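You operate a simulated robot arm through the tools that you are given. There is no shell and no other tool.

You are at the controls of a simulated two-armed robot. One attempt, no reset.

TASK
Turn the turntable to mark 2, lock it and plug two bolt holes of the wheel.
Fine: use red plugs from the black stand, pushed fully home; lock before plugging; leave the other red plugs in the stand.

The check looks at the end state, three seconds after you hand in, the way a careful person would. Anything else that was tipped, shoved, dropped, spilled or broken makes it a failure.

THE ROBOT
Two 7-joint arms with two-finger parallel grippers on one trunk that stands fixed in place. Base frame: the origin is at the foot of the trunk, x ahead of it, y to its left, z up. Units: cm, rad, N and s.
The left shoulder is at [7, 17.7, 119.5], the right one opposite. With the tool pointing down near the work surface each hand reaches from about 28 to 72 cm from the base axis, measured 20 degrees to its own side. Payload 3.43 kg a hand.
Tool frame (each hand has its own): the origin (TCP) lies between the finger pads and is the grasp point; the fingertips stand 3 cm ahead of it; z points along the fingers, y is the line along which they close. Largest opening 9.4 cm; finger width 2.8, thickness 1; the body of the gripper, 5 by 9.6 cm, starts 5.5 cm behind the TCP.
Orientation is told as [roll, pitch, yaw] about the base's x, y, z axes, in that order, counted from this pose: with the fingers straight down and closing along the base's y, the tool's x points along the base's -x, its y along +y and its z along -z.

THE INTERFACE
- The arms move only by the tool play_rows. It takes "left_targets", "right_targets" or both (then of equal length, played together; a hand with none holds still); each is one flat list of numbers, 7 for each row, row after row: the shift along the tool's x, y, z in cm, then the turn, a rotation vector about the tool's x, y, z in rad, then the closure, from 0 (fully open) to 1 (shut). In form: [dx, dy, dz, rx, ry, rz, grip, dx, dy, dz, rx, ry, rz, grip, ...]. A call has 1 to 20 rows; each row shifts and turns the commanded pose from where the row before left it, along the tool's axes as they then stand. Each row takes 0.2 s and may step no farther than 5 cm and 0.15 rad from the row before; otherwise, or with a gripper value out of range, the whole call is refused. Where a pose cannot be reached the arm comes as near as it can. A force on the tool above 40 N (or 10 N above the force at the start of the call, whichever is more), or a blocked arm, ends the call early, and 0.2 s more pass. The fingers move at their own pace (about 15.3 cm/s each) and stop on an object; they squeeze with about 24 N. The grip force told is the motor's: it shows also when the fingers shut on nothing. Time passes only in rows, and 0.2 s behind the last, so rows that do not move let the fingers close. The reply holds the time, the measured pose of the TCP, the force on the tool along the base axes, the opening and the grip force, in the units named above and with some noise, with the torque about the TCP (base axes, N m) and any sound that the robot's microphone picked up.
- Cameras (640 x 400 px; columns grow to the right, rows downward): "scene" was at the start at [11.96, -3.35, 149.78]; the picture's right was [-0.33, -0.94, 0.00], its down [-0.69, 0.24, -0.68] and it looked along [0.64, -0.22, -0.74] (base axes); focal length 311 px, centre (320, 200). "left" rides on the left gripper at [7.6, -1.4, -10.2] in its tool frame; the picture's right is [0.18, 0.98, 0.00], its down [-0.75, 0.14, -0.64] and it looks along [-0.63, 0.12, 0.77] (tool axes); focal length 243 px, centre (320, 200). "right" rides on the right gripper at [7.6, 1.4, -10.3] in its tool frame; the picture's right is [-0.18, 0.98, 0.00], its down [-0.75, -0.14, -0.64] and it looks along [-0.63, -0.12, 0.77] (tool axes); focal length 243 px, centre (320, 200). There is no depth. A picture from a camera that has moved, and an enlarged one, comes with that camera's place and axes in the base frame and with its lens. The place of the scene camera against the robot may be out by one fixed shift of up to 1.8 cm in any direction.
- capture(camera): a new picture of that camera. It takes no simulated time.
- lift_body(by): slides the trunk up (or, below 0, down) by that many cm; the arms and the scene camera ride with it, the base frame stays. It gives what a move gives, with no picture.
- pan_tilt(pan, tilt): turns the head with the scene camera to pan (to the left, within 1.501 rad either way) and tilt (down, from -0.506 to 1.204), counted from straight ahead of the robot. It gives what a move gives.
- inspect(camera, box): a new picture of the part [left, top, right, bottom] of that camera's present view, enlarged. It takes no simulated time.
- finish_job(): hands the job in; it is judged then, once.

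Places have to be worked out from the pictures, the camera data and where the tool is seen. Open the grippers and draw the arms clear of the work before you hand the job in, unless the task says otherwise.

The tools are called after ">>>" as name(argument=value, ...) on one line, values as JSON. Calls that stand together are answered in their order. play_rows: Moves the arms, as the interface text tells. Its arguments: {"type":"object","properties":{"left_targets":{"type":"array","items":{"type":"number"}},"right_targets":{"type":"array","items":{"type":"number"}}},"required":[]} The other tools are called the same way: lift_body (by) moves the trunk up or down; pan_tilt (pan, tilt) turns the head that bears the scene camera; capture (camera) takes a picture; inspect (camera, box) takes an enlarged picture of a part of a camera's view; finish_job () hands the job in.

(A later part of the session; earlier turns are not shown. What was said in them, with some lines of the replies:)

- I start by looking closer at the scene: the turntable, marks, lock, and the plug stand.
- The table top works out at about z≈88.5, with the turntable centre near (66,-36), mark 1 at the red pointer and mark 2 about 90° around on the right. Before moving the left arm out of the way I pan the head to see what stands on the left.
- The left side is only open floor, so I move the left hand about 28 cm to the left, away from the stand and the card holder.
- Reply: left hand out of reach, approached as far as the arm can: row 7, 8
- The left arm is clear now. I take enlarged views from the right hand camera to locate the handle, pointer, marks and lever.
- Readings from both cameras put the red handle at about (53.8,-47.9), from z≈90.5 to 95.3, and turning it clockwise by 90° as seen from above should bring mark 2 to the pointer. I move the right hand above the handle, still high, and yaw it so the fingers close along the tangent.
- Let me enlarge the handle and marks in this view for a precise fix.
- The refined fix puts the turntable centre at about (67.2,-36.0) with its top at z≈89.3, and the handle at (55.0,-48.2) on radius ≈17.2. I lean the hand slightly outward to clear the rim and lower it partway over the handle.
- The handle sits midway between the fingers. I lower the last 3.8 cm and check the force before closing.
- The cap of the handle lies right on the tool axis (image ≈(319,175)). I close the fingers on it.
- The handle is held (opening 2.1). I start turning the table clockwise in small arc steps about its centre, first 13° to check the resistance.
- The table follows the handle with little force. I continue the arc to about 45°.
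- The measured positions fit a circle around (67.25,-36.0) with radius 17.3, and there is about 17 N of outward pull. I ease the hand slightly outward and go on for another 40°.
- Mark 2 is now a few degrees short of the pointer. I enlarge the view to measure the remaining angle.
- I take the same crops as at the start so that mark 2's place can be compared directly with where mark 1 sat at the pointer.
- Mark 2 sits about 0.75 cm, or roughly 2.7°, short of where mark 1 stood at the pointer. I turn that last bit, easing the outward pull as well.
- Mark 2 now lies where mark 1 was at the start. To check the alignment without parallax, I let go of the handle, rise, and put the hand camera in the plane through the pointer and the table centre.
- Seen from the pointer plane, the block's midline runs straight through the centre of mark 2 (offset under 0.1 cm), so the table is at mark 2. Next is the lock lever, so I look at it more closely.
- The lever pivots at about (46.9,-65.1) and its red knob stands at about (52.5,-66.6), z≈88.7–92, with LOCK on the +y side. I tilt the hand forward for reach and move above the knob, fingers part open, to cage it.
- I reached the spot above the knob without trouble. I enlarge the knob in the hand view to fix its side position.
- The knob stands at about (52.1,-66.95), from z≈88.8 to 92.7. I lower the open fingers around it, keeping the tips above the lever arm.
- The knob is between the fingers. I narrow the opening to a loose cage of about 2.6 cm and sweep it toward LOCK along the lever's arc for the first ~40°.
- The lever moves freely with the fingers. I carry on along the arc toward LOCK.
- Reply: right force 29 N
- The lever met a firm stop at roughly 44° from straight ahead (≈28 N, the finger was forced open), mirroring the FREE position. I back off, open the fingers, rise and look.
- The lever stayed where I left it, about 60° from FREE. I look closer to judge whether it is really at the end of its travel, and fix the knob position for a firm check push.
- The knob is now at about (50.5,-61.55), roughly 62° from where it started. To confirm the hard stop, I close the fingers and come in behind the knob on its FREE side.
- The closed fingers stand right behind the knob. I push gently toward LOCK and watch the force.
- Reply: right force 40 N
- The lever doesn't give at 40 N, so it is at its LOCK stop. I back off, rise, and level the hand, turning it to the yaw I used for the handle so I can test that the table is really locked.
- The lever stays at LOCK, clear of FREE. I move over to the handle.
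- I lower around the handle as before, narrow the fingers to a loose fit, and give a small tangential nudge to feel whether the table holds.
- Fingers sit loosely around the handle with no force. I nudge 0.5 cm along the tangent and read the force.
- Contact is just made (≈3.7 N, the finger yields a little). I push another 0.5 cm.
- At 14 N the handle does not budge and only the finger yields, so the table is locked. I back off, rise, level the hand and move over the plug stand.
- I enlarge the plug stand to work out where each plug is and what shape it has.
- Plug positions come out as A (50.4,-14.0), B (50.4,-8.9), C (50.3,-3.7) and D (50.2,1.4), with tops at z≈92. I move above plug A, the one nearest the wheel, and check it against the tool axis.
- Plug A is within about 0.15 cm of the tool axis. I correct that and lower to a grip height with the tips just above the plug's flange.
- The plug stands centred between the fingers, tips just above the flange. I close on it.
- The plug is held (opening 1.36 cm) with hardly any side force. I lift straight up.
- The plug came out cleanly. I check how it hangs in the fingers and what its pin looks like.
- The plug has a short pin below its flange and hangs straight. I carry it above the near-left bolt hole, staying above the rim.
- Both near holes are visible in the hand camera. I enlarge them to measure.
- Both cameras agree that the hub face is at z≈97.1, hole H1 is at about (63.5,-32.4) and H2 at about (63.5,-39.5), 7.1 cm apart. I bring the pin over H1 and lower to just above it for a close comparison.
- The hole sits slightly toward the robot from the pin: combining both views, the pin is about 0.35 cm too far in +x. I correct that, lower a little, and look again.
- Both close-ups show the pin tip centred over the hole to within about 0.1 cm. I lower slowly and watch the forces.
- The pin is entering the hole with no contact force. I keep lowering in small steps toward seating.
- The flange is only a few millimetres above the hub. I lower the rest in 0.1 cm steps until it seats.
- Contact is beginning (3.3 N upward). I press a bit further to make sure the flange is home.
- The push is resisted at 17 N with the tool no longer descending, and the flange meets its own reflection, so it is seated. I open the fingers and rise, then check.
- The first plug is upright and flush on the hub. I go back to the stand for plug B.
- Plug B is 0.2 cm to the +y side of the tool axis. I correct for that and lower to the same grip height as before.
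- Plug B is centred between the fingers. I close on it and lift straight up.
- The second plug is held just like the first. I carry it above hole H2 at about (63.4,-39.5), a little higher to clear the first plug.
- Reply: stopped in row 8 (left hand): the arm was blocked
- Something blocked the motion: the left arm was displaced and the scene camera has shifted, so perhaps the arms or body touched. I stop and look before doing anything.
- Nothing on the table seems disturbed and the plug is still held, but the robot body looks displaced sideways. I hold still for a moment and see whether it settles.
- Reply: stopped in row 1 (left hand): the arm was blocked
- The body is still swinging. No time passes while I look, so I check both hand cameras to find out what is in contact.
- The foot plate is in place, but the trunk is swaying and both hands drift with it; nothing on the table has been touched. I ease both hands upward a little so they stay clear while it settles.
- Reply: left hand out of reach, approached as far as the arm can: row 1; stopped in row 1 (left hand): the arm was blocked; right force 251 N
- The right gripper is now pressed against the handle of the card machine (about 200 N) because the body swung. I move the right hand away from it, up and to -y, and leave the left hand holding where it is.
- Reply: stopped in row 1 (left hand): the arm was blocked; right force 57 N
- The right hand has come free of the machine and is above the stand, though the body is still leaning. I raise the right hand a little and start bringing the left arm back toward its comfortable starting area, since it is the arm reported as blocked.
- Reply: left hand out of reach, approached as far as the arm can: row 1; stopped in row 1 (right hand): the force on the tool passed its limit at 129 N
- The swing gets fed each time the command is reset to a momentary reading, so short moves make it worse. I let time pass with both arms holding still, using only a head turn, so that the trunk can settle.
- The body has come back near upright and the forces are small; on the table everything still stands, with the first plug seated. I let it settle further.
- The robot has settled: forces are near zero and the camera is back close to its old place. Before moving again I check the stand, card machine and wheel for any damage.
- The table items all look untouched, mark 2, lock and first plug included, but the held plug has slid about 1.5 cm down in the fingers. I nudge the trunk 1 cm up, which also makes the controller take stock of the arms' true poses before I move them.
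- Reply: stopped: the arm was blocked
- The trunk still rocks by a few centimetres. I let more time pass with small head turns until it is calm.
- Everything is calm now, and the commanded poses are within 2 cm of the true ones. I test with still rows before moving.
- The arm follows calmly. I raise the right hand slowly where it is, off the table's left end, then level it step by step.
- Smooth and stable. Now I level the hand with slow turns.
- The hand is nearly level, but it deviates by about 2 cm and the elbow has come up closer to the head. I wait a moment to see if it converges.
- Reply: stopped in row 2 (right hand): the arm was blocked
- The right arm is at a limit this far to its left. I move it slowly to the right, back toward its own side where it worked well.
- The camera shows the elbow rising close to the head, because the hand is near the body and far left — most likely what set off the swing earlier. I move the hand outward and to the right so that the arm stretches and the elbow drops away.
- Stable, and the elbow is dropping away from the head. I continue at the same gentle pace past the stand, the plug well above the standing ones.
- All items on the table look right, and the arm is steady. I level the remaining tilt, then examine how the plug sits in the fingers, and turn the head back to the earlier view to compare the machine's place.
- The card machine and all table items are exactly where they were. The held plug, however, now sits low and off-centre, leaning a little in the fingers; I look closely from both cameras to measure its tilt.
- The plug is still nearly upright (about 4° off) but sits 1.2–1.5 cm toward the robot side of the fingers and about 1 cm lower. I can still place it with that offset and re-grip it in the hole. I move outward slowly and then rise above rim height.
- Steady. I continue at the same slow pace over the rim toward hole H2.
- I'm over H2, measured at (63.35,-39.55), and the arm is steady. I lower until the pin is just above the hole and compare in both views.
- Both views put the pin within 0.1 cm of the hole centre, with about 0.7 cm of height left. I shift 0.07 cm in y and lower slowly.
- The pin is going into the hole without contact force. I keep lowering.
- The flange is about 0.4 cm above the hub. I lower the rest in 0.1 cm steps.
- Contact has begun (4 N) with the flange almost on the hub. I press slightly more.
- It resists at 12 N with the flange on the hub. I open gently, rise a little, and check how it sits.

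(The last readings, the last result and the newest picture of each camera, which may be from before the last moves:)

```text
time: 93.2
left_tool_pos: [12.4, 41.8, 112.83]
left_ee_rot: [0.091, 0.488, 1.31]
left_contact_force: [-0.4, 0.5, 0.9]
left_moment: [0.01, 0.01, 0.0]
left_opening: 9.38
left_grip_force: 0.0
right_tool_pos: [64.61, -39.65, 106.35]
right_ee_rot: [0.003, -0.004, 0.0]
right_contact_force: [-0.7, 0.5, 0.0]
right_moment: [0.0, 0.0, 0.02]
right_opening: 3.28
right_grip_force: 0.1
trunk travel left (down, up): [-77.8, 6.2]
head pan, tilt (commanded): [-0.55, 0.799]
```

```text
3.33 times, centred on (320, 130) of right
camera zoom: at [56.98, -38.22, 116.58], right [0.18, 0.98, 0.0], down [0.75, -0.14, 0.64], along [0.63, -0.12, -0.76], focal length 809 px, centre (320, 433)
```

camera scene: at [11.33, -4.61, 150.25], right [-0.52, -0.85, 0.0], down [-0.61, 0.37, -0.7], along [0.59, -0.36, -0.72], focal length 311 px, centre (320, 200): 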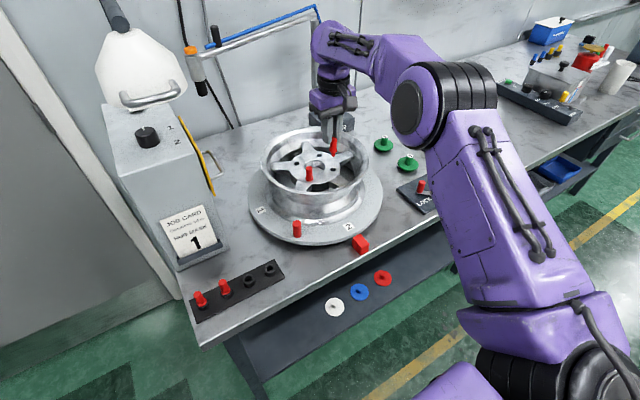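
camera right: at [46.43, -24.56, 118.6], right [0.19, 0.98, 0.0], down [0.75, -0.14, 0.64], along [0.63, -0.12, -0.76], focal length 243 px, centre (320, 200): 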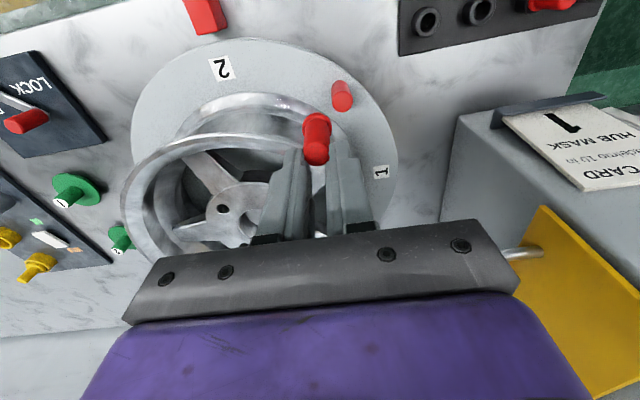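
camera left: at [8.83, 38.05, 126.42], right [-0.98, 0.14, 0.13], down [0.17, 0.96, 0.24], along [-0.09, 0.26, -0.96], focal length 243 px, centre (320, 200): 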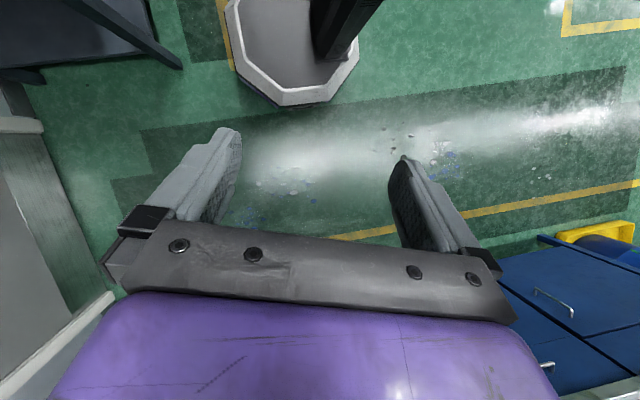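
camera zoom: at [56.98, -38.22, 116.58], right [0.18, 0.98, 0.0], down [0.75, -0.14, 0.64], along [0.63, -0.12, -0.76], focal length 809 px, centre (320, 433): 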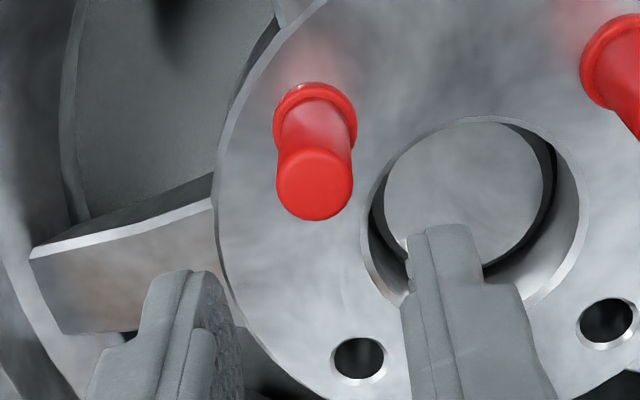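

The second plug stands upright and looks seated. To be sure it is fully home, I close the fingers above it and press lightly on its top.

>>> play_rows(right_targets=[0.6, 0.07, 0, 0, 0, 0, 0.9, 0.6, 0.06, 0, 0, 0, 0, 1, 0, 0, 0, 0, 0, 0, 1, 0, 0, 0.5, 0, 0, 0, 1, 0, 0, 0.5, 0, 0, 0, 1, 0, 0, 0.4, 0, 0, 0, 1, 0, 0, 0.2, 0, 0, 0, 1])

>>> inspect(camera="scene", box=[310, 140, 360, 175])

```text
time: 94.8
left_tool_pos: [12.3, 41.73, 112.77]
left_ee_rot: [0.092, 0.488, 1.312]
left_contact_force: [-0.3, 0.4, -0.5]
left_moment: [-0.01, -0.03, -0.02]
left_opening: 9.4
left_grip_force: 0.1
right_tool_pos: [63.34, -39.51, 104.74]
right_ee_rot: [0.002, -0.002, 0.0]
right_contact_force: [-0.1, 1.2, -0.9]
right_moment: [0.04, -0.01, -0.01]
right_opening: 0.02
right_grip_force: 24.0
trunk travel left (down, up): [-77.8, 6.2]
head pan, tilt (commanded): [-0.55, 0.799]
```

```text
11.43 times, centred on (335, 158) of scene
camera zoom: at [11.34, -4.62, 150.24], right [-0.52, -0.85, 0.0], down [-0.61, 0.37, -0.7], along [0.59, -0.36, -0.72], focal length 3555 px, centre (149, 686)
```

zoom: 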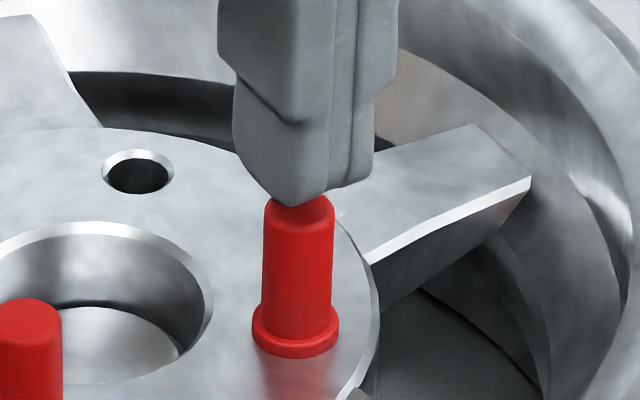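

The closed fingertips are just above the cap. I lower the last few millimetres until it pushes back.

>>> play_rows(right_targets=[0, 0, 0.15, 0, 0, 0, 1, 0, 0, 0.15, 0, 0, 0, 1, 0, 0, 0.15, 0, 0, 0, 1, 0, 0, 0, 0, 0, 0, 1])

>>> inspect(camera="scene", box=[310, 140, 360, 175])

```text
time: 95.8
left_tool_pos: [12.35, 41.73, 112.74]
left_ee_rot: [0.094, 0.489, 1.31]
left_contact_force: [-0.4, 0.6, 0.0]
left_moment: [0.0, 0.01, 0.02]
left_opening: 9.41
left_grip_force: 0.1
right_tool_pos: [63.38, -39.39, 104.15]
right_ee_rot: [0.0, -0.003, -0.002]
right_contact_force: [0.4, -0.2, 0.1]
right_moment: [-0.02, 0.02, -0.02]
right_opening: 0.0
right_grip_force: 24.3
trunk travel left (down, up): [-77.8, 6.2]
head pan, tilt (commanded): [-0.55, 0.799]
```

```text
11.43 times, centred on (335, 158) of scene
camera zoom: at [11.34, -4.62, 150.24], right [-0.52, -0.85, 0.0], down [-0.61, 0.37, -0.7], along [0.59, -0.36, -0.72], focal length 3555 px, centre (149, 686)
```

zoom: 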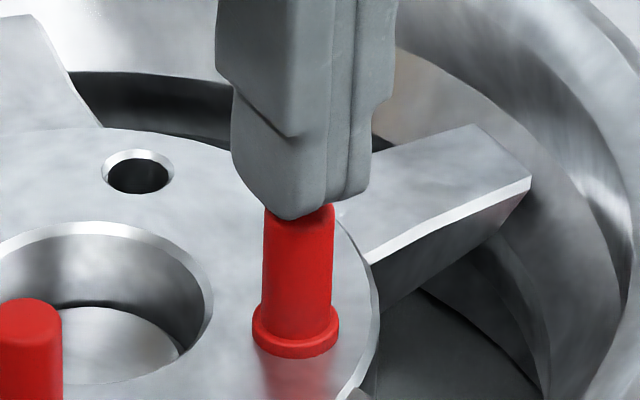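

Still no contact, so I go on in 0.1 cm steps.

>>> play_rows(right_targets=[0, 0, 0.1, 0, 0, 0, 1, 0, 0, 0.1, 0, 0, 0, 1, 0, 0, 0.1, 0, 0, 0, 1, 0, 0, 0, 0, 0, 0, 1])

>>> inspect(camera="scene", box=[310, 140, 360, 175])

```text
time: 96.8
left_tool_pos: [12.29, 41.67, 112.81]
left_ee_rot: [0.093, 0.488, 1.311]
left_contact_force: [0.0, 0.9, -0.7]
left_moment: [-0.01, -0.01, 0.02]
left_opening: 9.39
left_grip_force: 0.0
right_tool_pos: [63.42, -39.41, 104.01]
right_ee_rot: [0.002, -0.003, -0.002]
right_contact_force: [0.5, -0.4, 0.1]
right_moment: [0.0, -0.04, -0.04]
right_opening: 0.0
right_grip_force: 24.6
trunk travel left (down, up): [-77.8, 6.2]
head pan, tilt (commanded): [-0.55, 0.799]
```

```text
11.43 times, centred on (335, 158) of scene
camera zoom: at [11.34, -4.62, 150.24], right [-0.52, -0.85, 0.0], down [-0.61, 0.37, -0.7], along [0.59, -0.36, -0.72], focal length 3555 px, centre (149, 686)
```

zoom: 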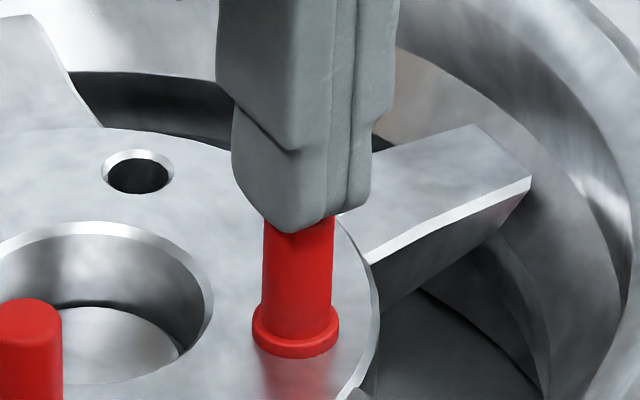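

By projection the fingertips are still about 0.2 cm above the cap. I continue down.

>>> play_rows(right_targets=[0, 0, 0.1, 0, 0, 0, 1, 0, 0, 0.1, 0, 0, 0, 1, 0, 0, 0.1, 0, 0, 0, 1, 0, 0, 0, 0, 0, 0, 1])

>>> inspect(camera="scene", box=[310, 140, 360, 175])

```text
time: 97.8
left_tool_pos: [12.3, 41.74, 112.78]
left_ee_rot: [0.09, 0.489, 1.31]
left_contact_force: [0.5, 0.1, -0.3]
left_moment: [0.0, 0.0, 0.0]
left_opening: 9.39
left_grip_force: 0.1
right_tool_pos: [63.35, -39.21, 103.77]
right_ee_rot: [-0.001, -0.003, -0.001]
right_contact_force: [0.2, 0.2, 4.6]
right_moment: [0.0, -0.05, -0.04]
right_opening: 0.01
right_grip_force: 24.2
trunk travel left (down, up): [-77.8, 6.2]
head pan, tilt (commanded): [-0.55, 0.799]
```

```text
11.43 times, centred on (335, 158) of scene
camera zoom: at [11.28, -4.57, 150.26], right [-0.52, -0.85, 0.0], down [-0.61, 0.37, -0.7], along [0.59, -0.36, -0.72], focal length 3555 px, centre (149, 686)
```

zoom: 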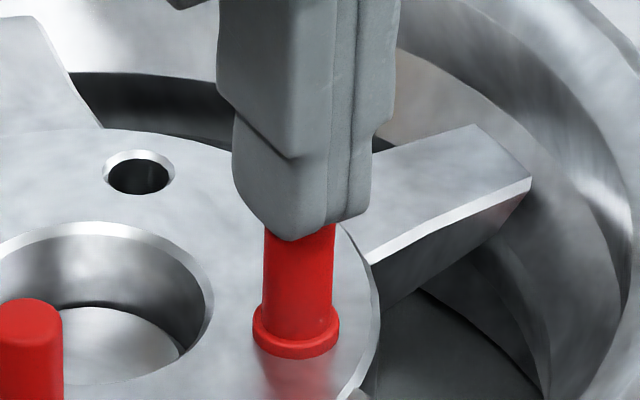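

Contact at 4.6 N now. I press a further 0.15 cm for a firm push home.

>>> play_rows(right_targets=[0, 0, 0.08, 0, 0, 0, 1, 0, 0, 0.08, 0, 0, 0, 1, 0, 0, 0, 0, 0, 0, 1])

>>> inspect(camera="scene", box=[310, 140, 360, 175])

```text
time: 98.6
left_tool_pos: [12.1, 41.72, 112.77]
left_ee_rot: [0.09, 0.489, 1.31]
left_contact_force: [-0.1, 0.1, 1.0]
left_moment: [0.03, 0.01, -0.02]
left_opening: 9.41
left_grip_force: 0.1
right_tool_pos: [63.45, -39.4, 103.84]
right_ee_rot: [-0.001, -0.007, -0.002]
right_contact_force: [1.3, -1.9, 14.0]
right_moment: [-0.03, -0.11, -0.03]
right_opening: 0.0
right_grip_force: 24.3
trunk travel left (down, up): [-77.8, 6.2]
head pan, tilt (commanded): [-0.55, 0.799]
```

```text
11.43 times, centred on (335, 158) of scene
camera zoom: at [11.14, -4.49, 150.28], right [-0.52, -0.85, 0.0], down [-0.61, 0.37, -0.7], along [0.6, -0.37, -0.72], focal length 3555 px, centre (149, 686)
```

zoom: 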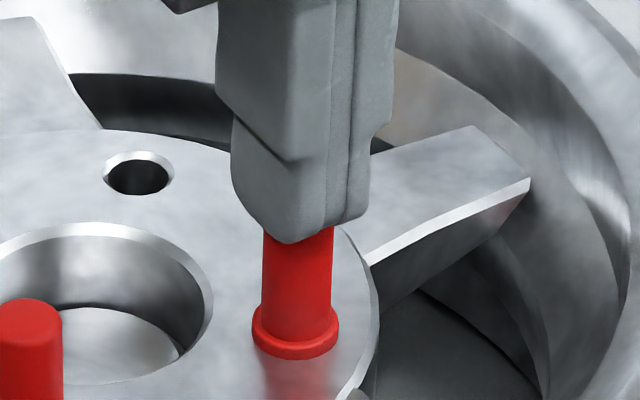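

At 14 N nothing moves, so plug two is fully home. I do the same press check on the first plug: rise, move 7 cm over, and lower above it.

>>> play_rows(right_targets=[0, 0, -1, 0, 0, 0, 1, 0, 0, -2, 0, 0, 0, 1, 0.05, 1.4, 0, 0, 0, 0, 1, 0, 1.4, 0, 0, 0, 0, 1, 0, 1.4, 0, 0, 0, 0, 1, 0, 1.4, 0, 0, 0, 0, 1, 0, 1.4, 0, 0, 0, 0, 1, 0, 0, 0.8, 0, 0, 0, 1, 0, 0, 0.8, 0, 0, 0, 1, 0, 0, 0.5, 0, 0, 0, 1, 0, 0, 0, 0, 0, 0, 1])

>>> inspect(camera="scene", box=[290, 145, 340, 180])

>>> inspect(camera="scene", box=[320, 140, 360, 170])

```text
time: 101.0
left_tool_pos: [12.37, 41.55, 112.78]
left_ee_rot: [0.092, 0.488, 1.311]
left_contact_force: [-0.9, -0.1, -0.3]
left_moment: [-0.01, 0.01, 0.01]
left_opening: 9.38
left_grip_force: 0.1
right_tool_pos: [63.41, -32.4, 104.43]
right_ee_rot: [0.002, -0.004, 0.0]
right_contact_force: [0.4, -0.1, -0.4]
right_moment: [0.01, 0.02, -0.01]
right_opening: 0.02
right_grip_force: 24.2
trunk travel left (down, up): [-77.8, 6.2]
head pan, tilt (commanded): [-0.55, 0.799]
```

```text
11.43 times, centred on (315, 162) of scene
camera zoom: at [11.34, -4.63, 150.24], right [-0.52, -0.85, 0.0], down [-0.61, 0.37, -0.7], along [0.59, -0.36, -0.72], focal length 3555 px, centre (377, 629)
```

zoom: 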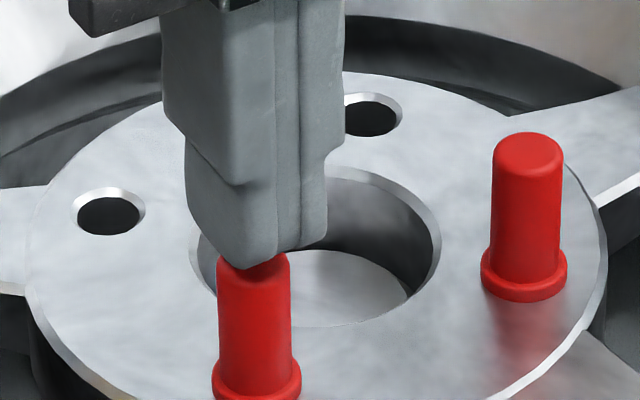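

```text
13.33 times, centred on (340, 155) of scene
camera zoom: at [11.34, -4.63, 150.24], right [-0.52, -0.85, 0.0], down [-0.61, 0.37, -0.7], along [0.59, -0.36, -0.72], focal length 4147 px, centre (53, 800)
```

zoom: 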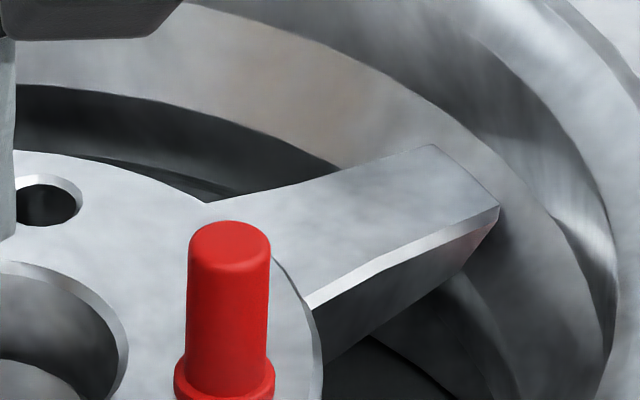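

Both plugs look alike and upright. I lower onto the first plug's cap in small steps and press lightly.

>>> play_rows(right_targets=[0, 0, 0.2, 0, 0, 0, 1, 0, 0, 0.15, 0, 0, 0, 1, 0, 0, 0.1, 0, 0, 0, 1, 0, 0, 0.1, 0, 0, 0, 1, 0, 0, 0.1, 0, 0, 0, 1, 0, 0, 0, 0, 0, 0, 1])

>>> inspect(camera="scene", box=[290, 155, 340, 190])

```text
time: 102.4
left_tool_pos: [12.27, 41.67, 112.68]
left_ee_rot: [0.093, 0.491, 1.313]
left_contact_force: [-0.4, 0.4, 0.7]
left_moment: [-0.01, 0.01, -0.03]
left_opening: 9.39
left_grip_force: 0.0
right_tool_pos: [63.42, -32.5, 103.74]
right_ee_rot: [0.001, -0.004, -0.002]
right_contact_force: [-0.9, -1.0, 0.8]
right_moment: [0.01, 0.01, 0.0]
right_opening: 0.03
right_grip_force: 24.0
trunk travel left (down, up): [-77.8, 6.2]
head pan, tilt (commanded): [-0.55, 0.799]
```

```text
11.43 times, centred on (315, 172) of scene
camera zoom: at [11.33, -4.6, 150.25], right [-0.52, -0.85, 0.0], down [-0.61, 0.37, -0.7], along [0.59, -0.36, -0.72], focal length 3555 px, centre (377, 514)
```

zoom: 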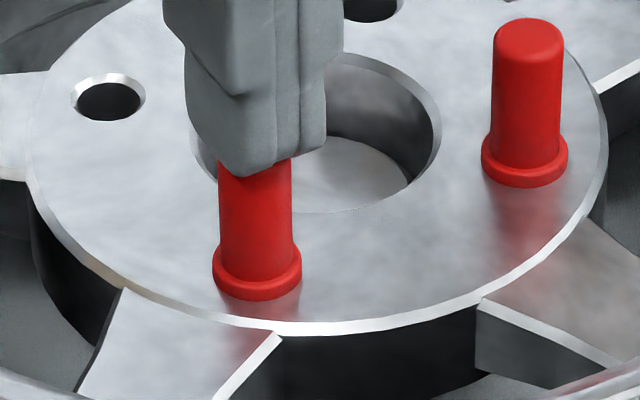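

Just about touching at the same height as plug two (103.7). I press a little more to confirm.

>>> play_rows(right_targets=[0, 0, 0.1, 0, 0, 0, 1, 0, 0, 0.1, 0, 0, 0, 1, 0, 0, 0, 0, 0, 0, 1])

>>> inspect(camera="scene", box=[290, 155, 340, 190])

```text
time: 103.2
left_tool_pos: [12.27, 41.77, 112.71]
left_ee_rot: [0.092, 0.49, 1.309]
left_contact_force: [-0.6, 0.6, -0.4]
left_moment: [0.01, -0.02, -0.04]
left_opening: 9.41
left_grip_force: 0.1
right_tool_pos: [63.34, -32.4, 103.8]
right_ee_rot: [0.0, -0.008, -0.002]
right_contact_force: [1.7, -0.3, 11.9]
right_moment: [-0.01, -0.06, -0.03]
right_opening: 0.0
right_grip_force: 24.0
trunk travel left (down, up): [-77.8, 6.2]
head pan, tilt (commanded): [-0.55, 0.799]
```

```text
11.43 times, centred on (315, 172) of scene
camera zoom: at [11.19, -4.52, 150.27], right [-0.52, -0.85, 0.0], down [-0.61, 0.37, -0.7], along [0.59, -0.36, -0.72], focal length 3555 px, centre (377, 514)
```

zoom: 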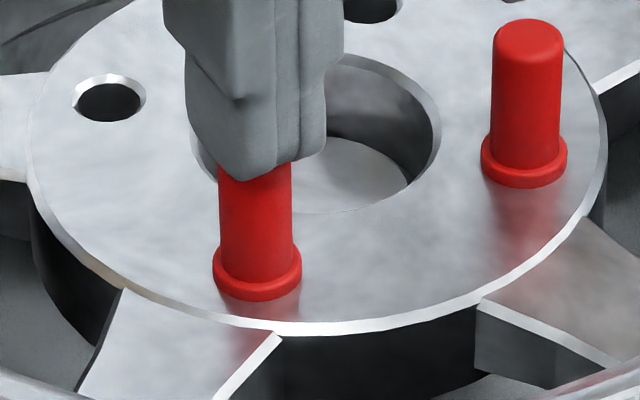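

Both plugs seat at the same height (tool z≈103.8) and hold firm at 12–14 N, so both are fully home. I raise the hand and withdraw it slowly to the right side.

>>> play_rows(right_targets=[0, 0, -0.8, 0, 0, 0, 1, 0, 0, -1.5, 0, 0, 0, 1, 0, 0, -1.5, 0, 0, 0, 1, 0, 0, -1, 0, 0, 0, 1, 0.7, -0.8, 0, 0, 0, 0, 1, 1.3, -1.5, 0, 0, 0, 0, 1, 1.3, -1.5, 0, 0, 0, 0, 1, 1.3, -1.5, 0, 0, 0, 0, 1, 1.3, -1.5, 0, 0, 0, 0, 1, 1.3, -1.5, 0, 0, 0, 0, 1, 1.3, -1.5, 0, 0, 0, 0, 1, 1.3, -1.5, 0, 0, 0, 0, 1, 1.3, -1.5, 0, 0, 0, 0, 1, 1.3, -1.5, 0, 0, 0, 0, 1, 0.7, -0.8, 0, 0, 0, 0, 1])

>>> capture(camera="scene")

```text
time: 106.4
left_tool_pos: [12.35, 41.65, 112.95]
left_ee_rot: [0.092, 0.489, 1.311]
left_contact_force: [-0.1, -0.5, -0.1]
left_moment: [0.01, -0.01, -0.02]
left_opening: 9.38
left_grip_force: 0.0
right_tool_pos: [50.2, -47.6, 108.38]
right_ee_rot: [0.002, -0.004, -0.003]
right_contact_force: [-0.4, 0.2, -0.4]
right_moment: [-0.03, 0.0, 0.01]
right_opening: 0.0
right_grip_force: 24.6
trunk travel left (down, up): [-77.8, 6.2]
head pan, tilt (commanded): [-0.55, 0.799]
```

```text
taken
camera scene: at [11.32, -4.64, 150.25], right [-0.52, -0.85, 0.0], down [-0.61, 0.37, -0.7], along [0.59, -0.36, -0.72], focal length 311 px, centre (320, 200)
```

scene: 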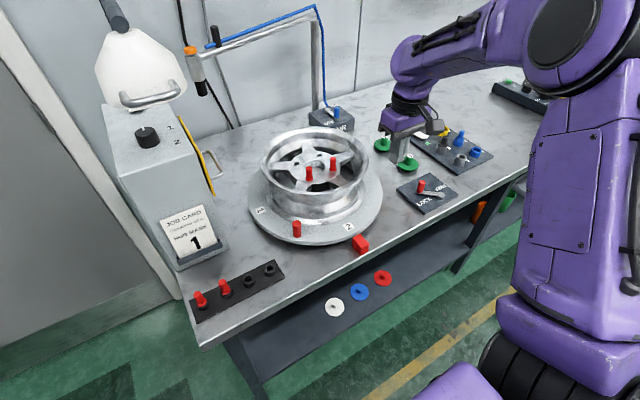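

Everything on the table looks in order. I bring the hand further back, off the table on the right, and open the gripper.

>>> play_rows(right_targets=[0.8, -0.4, 0, 0, 0, 0, 1, 1.36, -0.71, -0.18, 0, 0, 0, 0.8, 1.36, -0.71, -0.18, 0, 0, 0, 0.6, 1.36, -0.71, -0.18, 0, 0, 0, 0.4, 1.36, -0.71, -0.18, 0, 0, 0, 0.2, 1.36, -0.71, -0.18, 0, 0, 0, 0, 1.36, -0.71, -0.18, 0, 0, 0, 0, 1.36, -0.71, -0.18, 0, 0, 0, 0, 1.36, -0.71, -0.18, 0, 0, 0, 0, 0.6, -0.3, 0, 0, 0, 0, 0, 0, 0, 0, 0, 0, 0, 0])

>>> capture(camera="scene")

>>> capture(camera="right")

>>> inspect(camera="scene", box=[230, 100, 430, 260])

>>> inspect(camera="scene", box=[380, 130, 480, 220])

>>> inspect(camera="scene", box=[90, 60, 300, 330])

```text
time: 108.8
left_tool_pos: [12.26, 41.63, 112.72]
left_ee_rot: [0.092, 0.488, 1.31]
left_contact_force: [-0.3, 0.3, -0.3]
left_moment: [0.0, 0.01, -0.02]
left_opening: 9.4
left_grip_force: 0.0
right_tool_pos: [37.92, -53.98, 109.74]
right_ee_rot: [0.002, -0.004, -0.002]
right_contact_force: [0.2, 0.6, 0.1]
right_moment: [0.0, -0.03, 0.0]
right_opening: 9.42
right_grip_force: 0.2
trunk travel left (down, up): [-77.8, 6.2]
head pan, tilt (commanded): [-0.55, 0.799]
```

```text
taken
camera scene: at [11.35, -4.62, 150.24], right [-0.52, -0.85, 0.0], down [-0.61, 0.37, -0.7], along [0.59, -0.36, -0.72], focal length 311 px, centre (320, 200)
```

scene: 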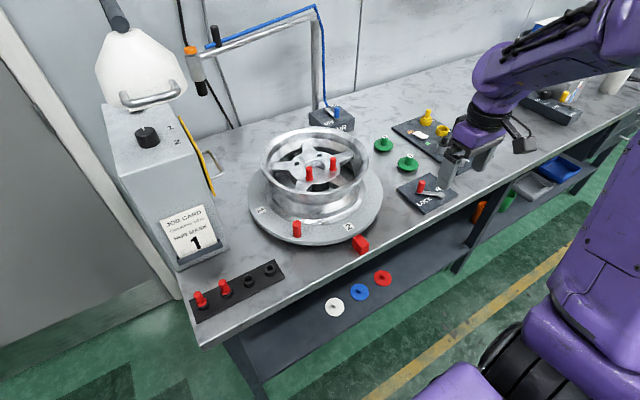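

```text
taken
camera right: at [30.3, -52.49, 119.93], right [0.19, 0.98, 0.0], down [0.75, -0.14, 0.65], along [0.63, -0.12, -0.76], focal length 243 px, centre (320, 200)
```

right: 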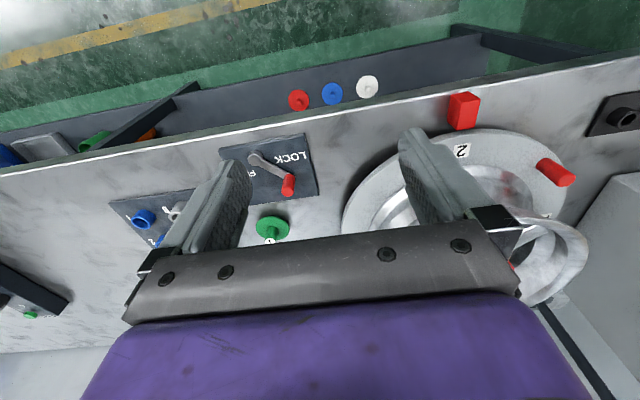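

```text
2.50 times, centred on (330, 180) of scene
camera zoom: at [11.35, -4.62, 150.24], right [-0.52, -0.85, 0.0], down [-0.61, 0.37, -0.7], along [0.59, -0.36, -0.72], focal length 778 px, centre (295, 250)
```

zoom: 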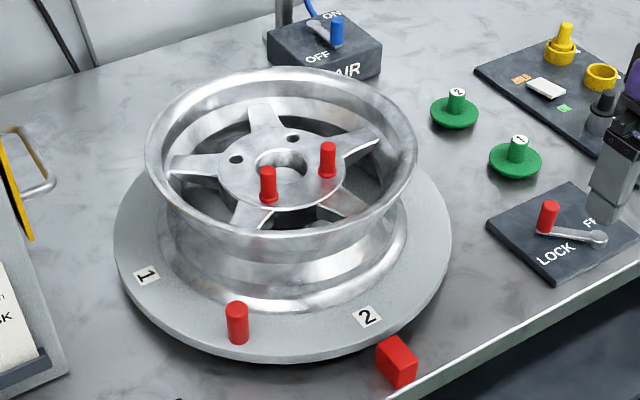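

```text
4.44 times, centred on (430, 175) of scene
camera zoom: at [11.35, -4.62, 150.24], right [-0.52, -0.85, 0.0], down [-0.61, 0.37, -0.7], along [0.59, -0.36, -0.72], focal length 1382 px, centre (-169, 311)
```

zoom: 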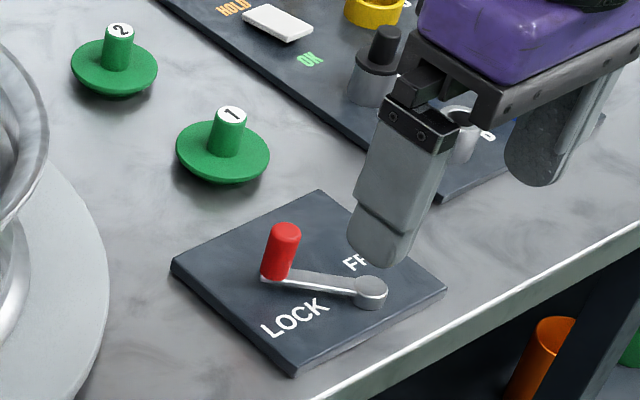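

```text
1.48 times, centred on (195, 195) of scene
camera zoom: at [11.35, -4.62, 150.24], right [-0.52, -0.85, 0.0], down [-0.61, 0.37, -0.7], along [0.59, -0.36, -0.72], focal length 461 px, centre (505, 207)
```

zoom: 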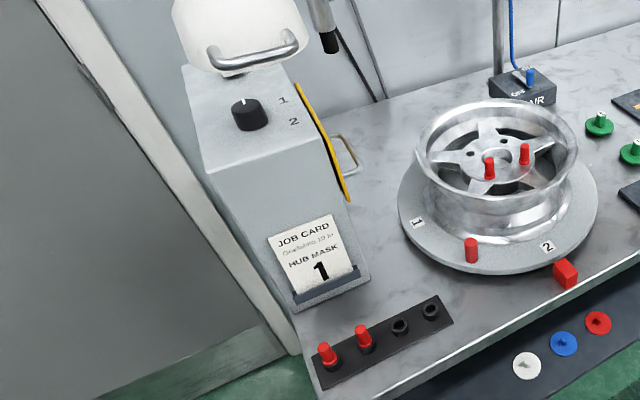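

All is in order: mark 2 is at the pointer, the lever is at LOCK and two red plugs are fully home in the wheel. The other two red plugs are still in the stand, nothing else on the table has moved, and both grippers are open and clear. I hand the job in.

>>> finish_job()

```text
The job is handed in.
```

I've handed the job in. The turntable is at mark 2 and locked, and two bolt holes of the wheel are plugged. I can't see the judge's verdict.

- **Turntable:** I turned it about 90° by its red handle. Seen along the pointer, the block's midline runs through the centre of mark 2.
- **Lock:** I locked it before plugging. The lever is at its LOCK stop and did not move at about 40 N, and the turntable did not turn when I pushed its handle with about 14 N.
- **Plugs:** Both are red plugs from the black stand. They seat at the same height, and neither sank further when I pressed on its top with 12–14 N.
- **Other red plugs:** The remaining two are still upright in the stand.

**Upset on the way:** while I was carrying the second plug, the trunk began swinging hard, and both arms swung with it. The likely cause is the right elbow coming up against the head. The right gripper struck the handle of the job-card machine at about 200 N, then took a second knock of about 129 N near the stand.

I let everything settle and compared pictures. The machine, the card, the stand, the wheel and the other items appear to be where they were. I had no clear earlier picture of the machine's dial, so I can't confirm it wasn't bumped. The plug slipped in the gripper but was not dropped.

Both grippers are open and the arms are clear of the work. The trunk sits about 0.3 cm higher than at the start.
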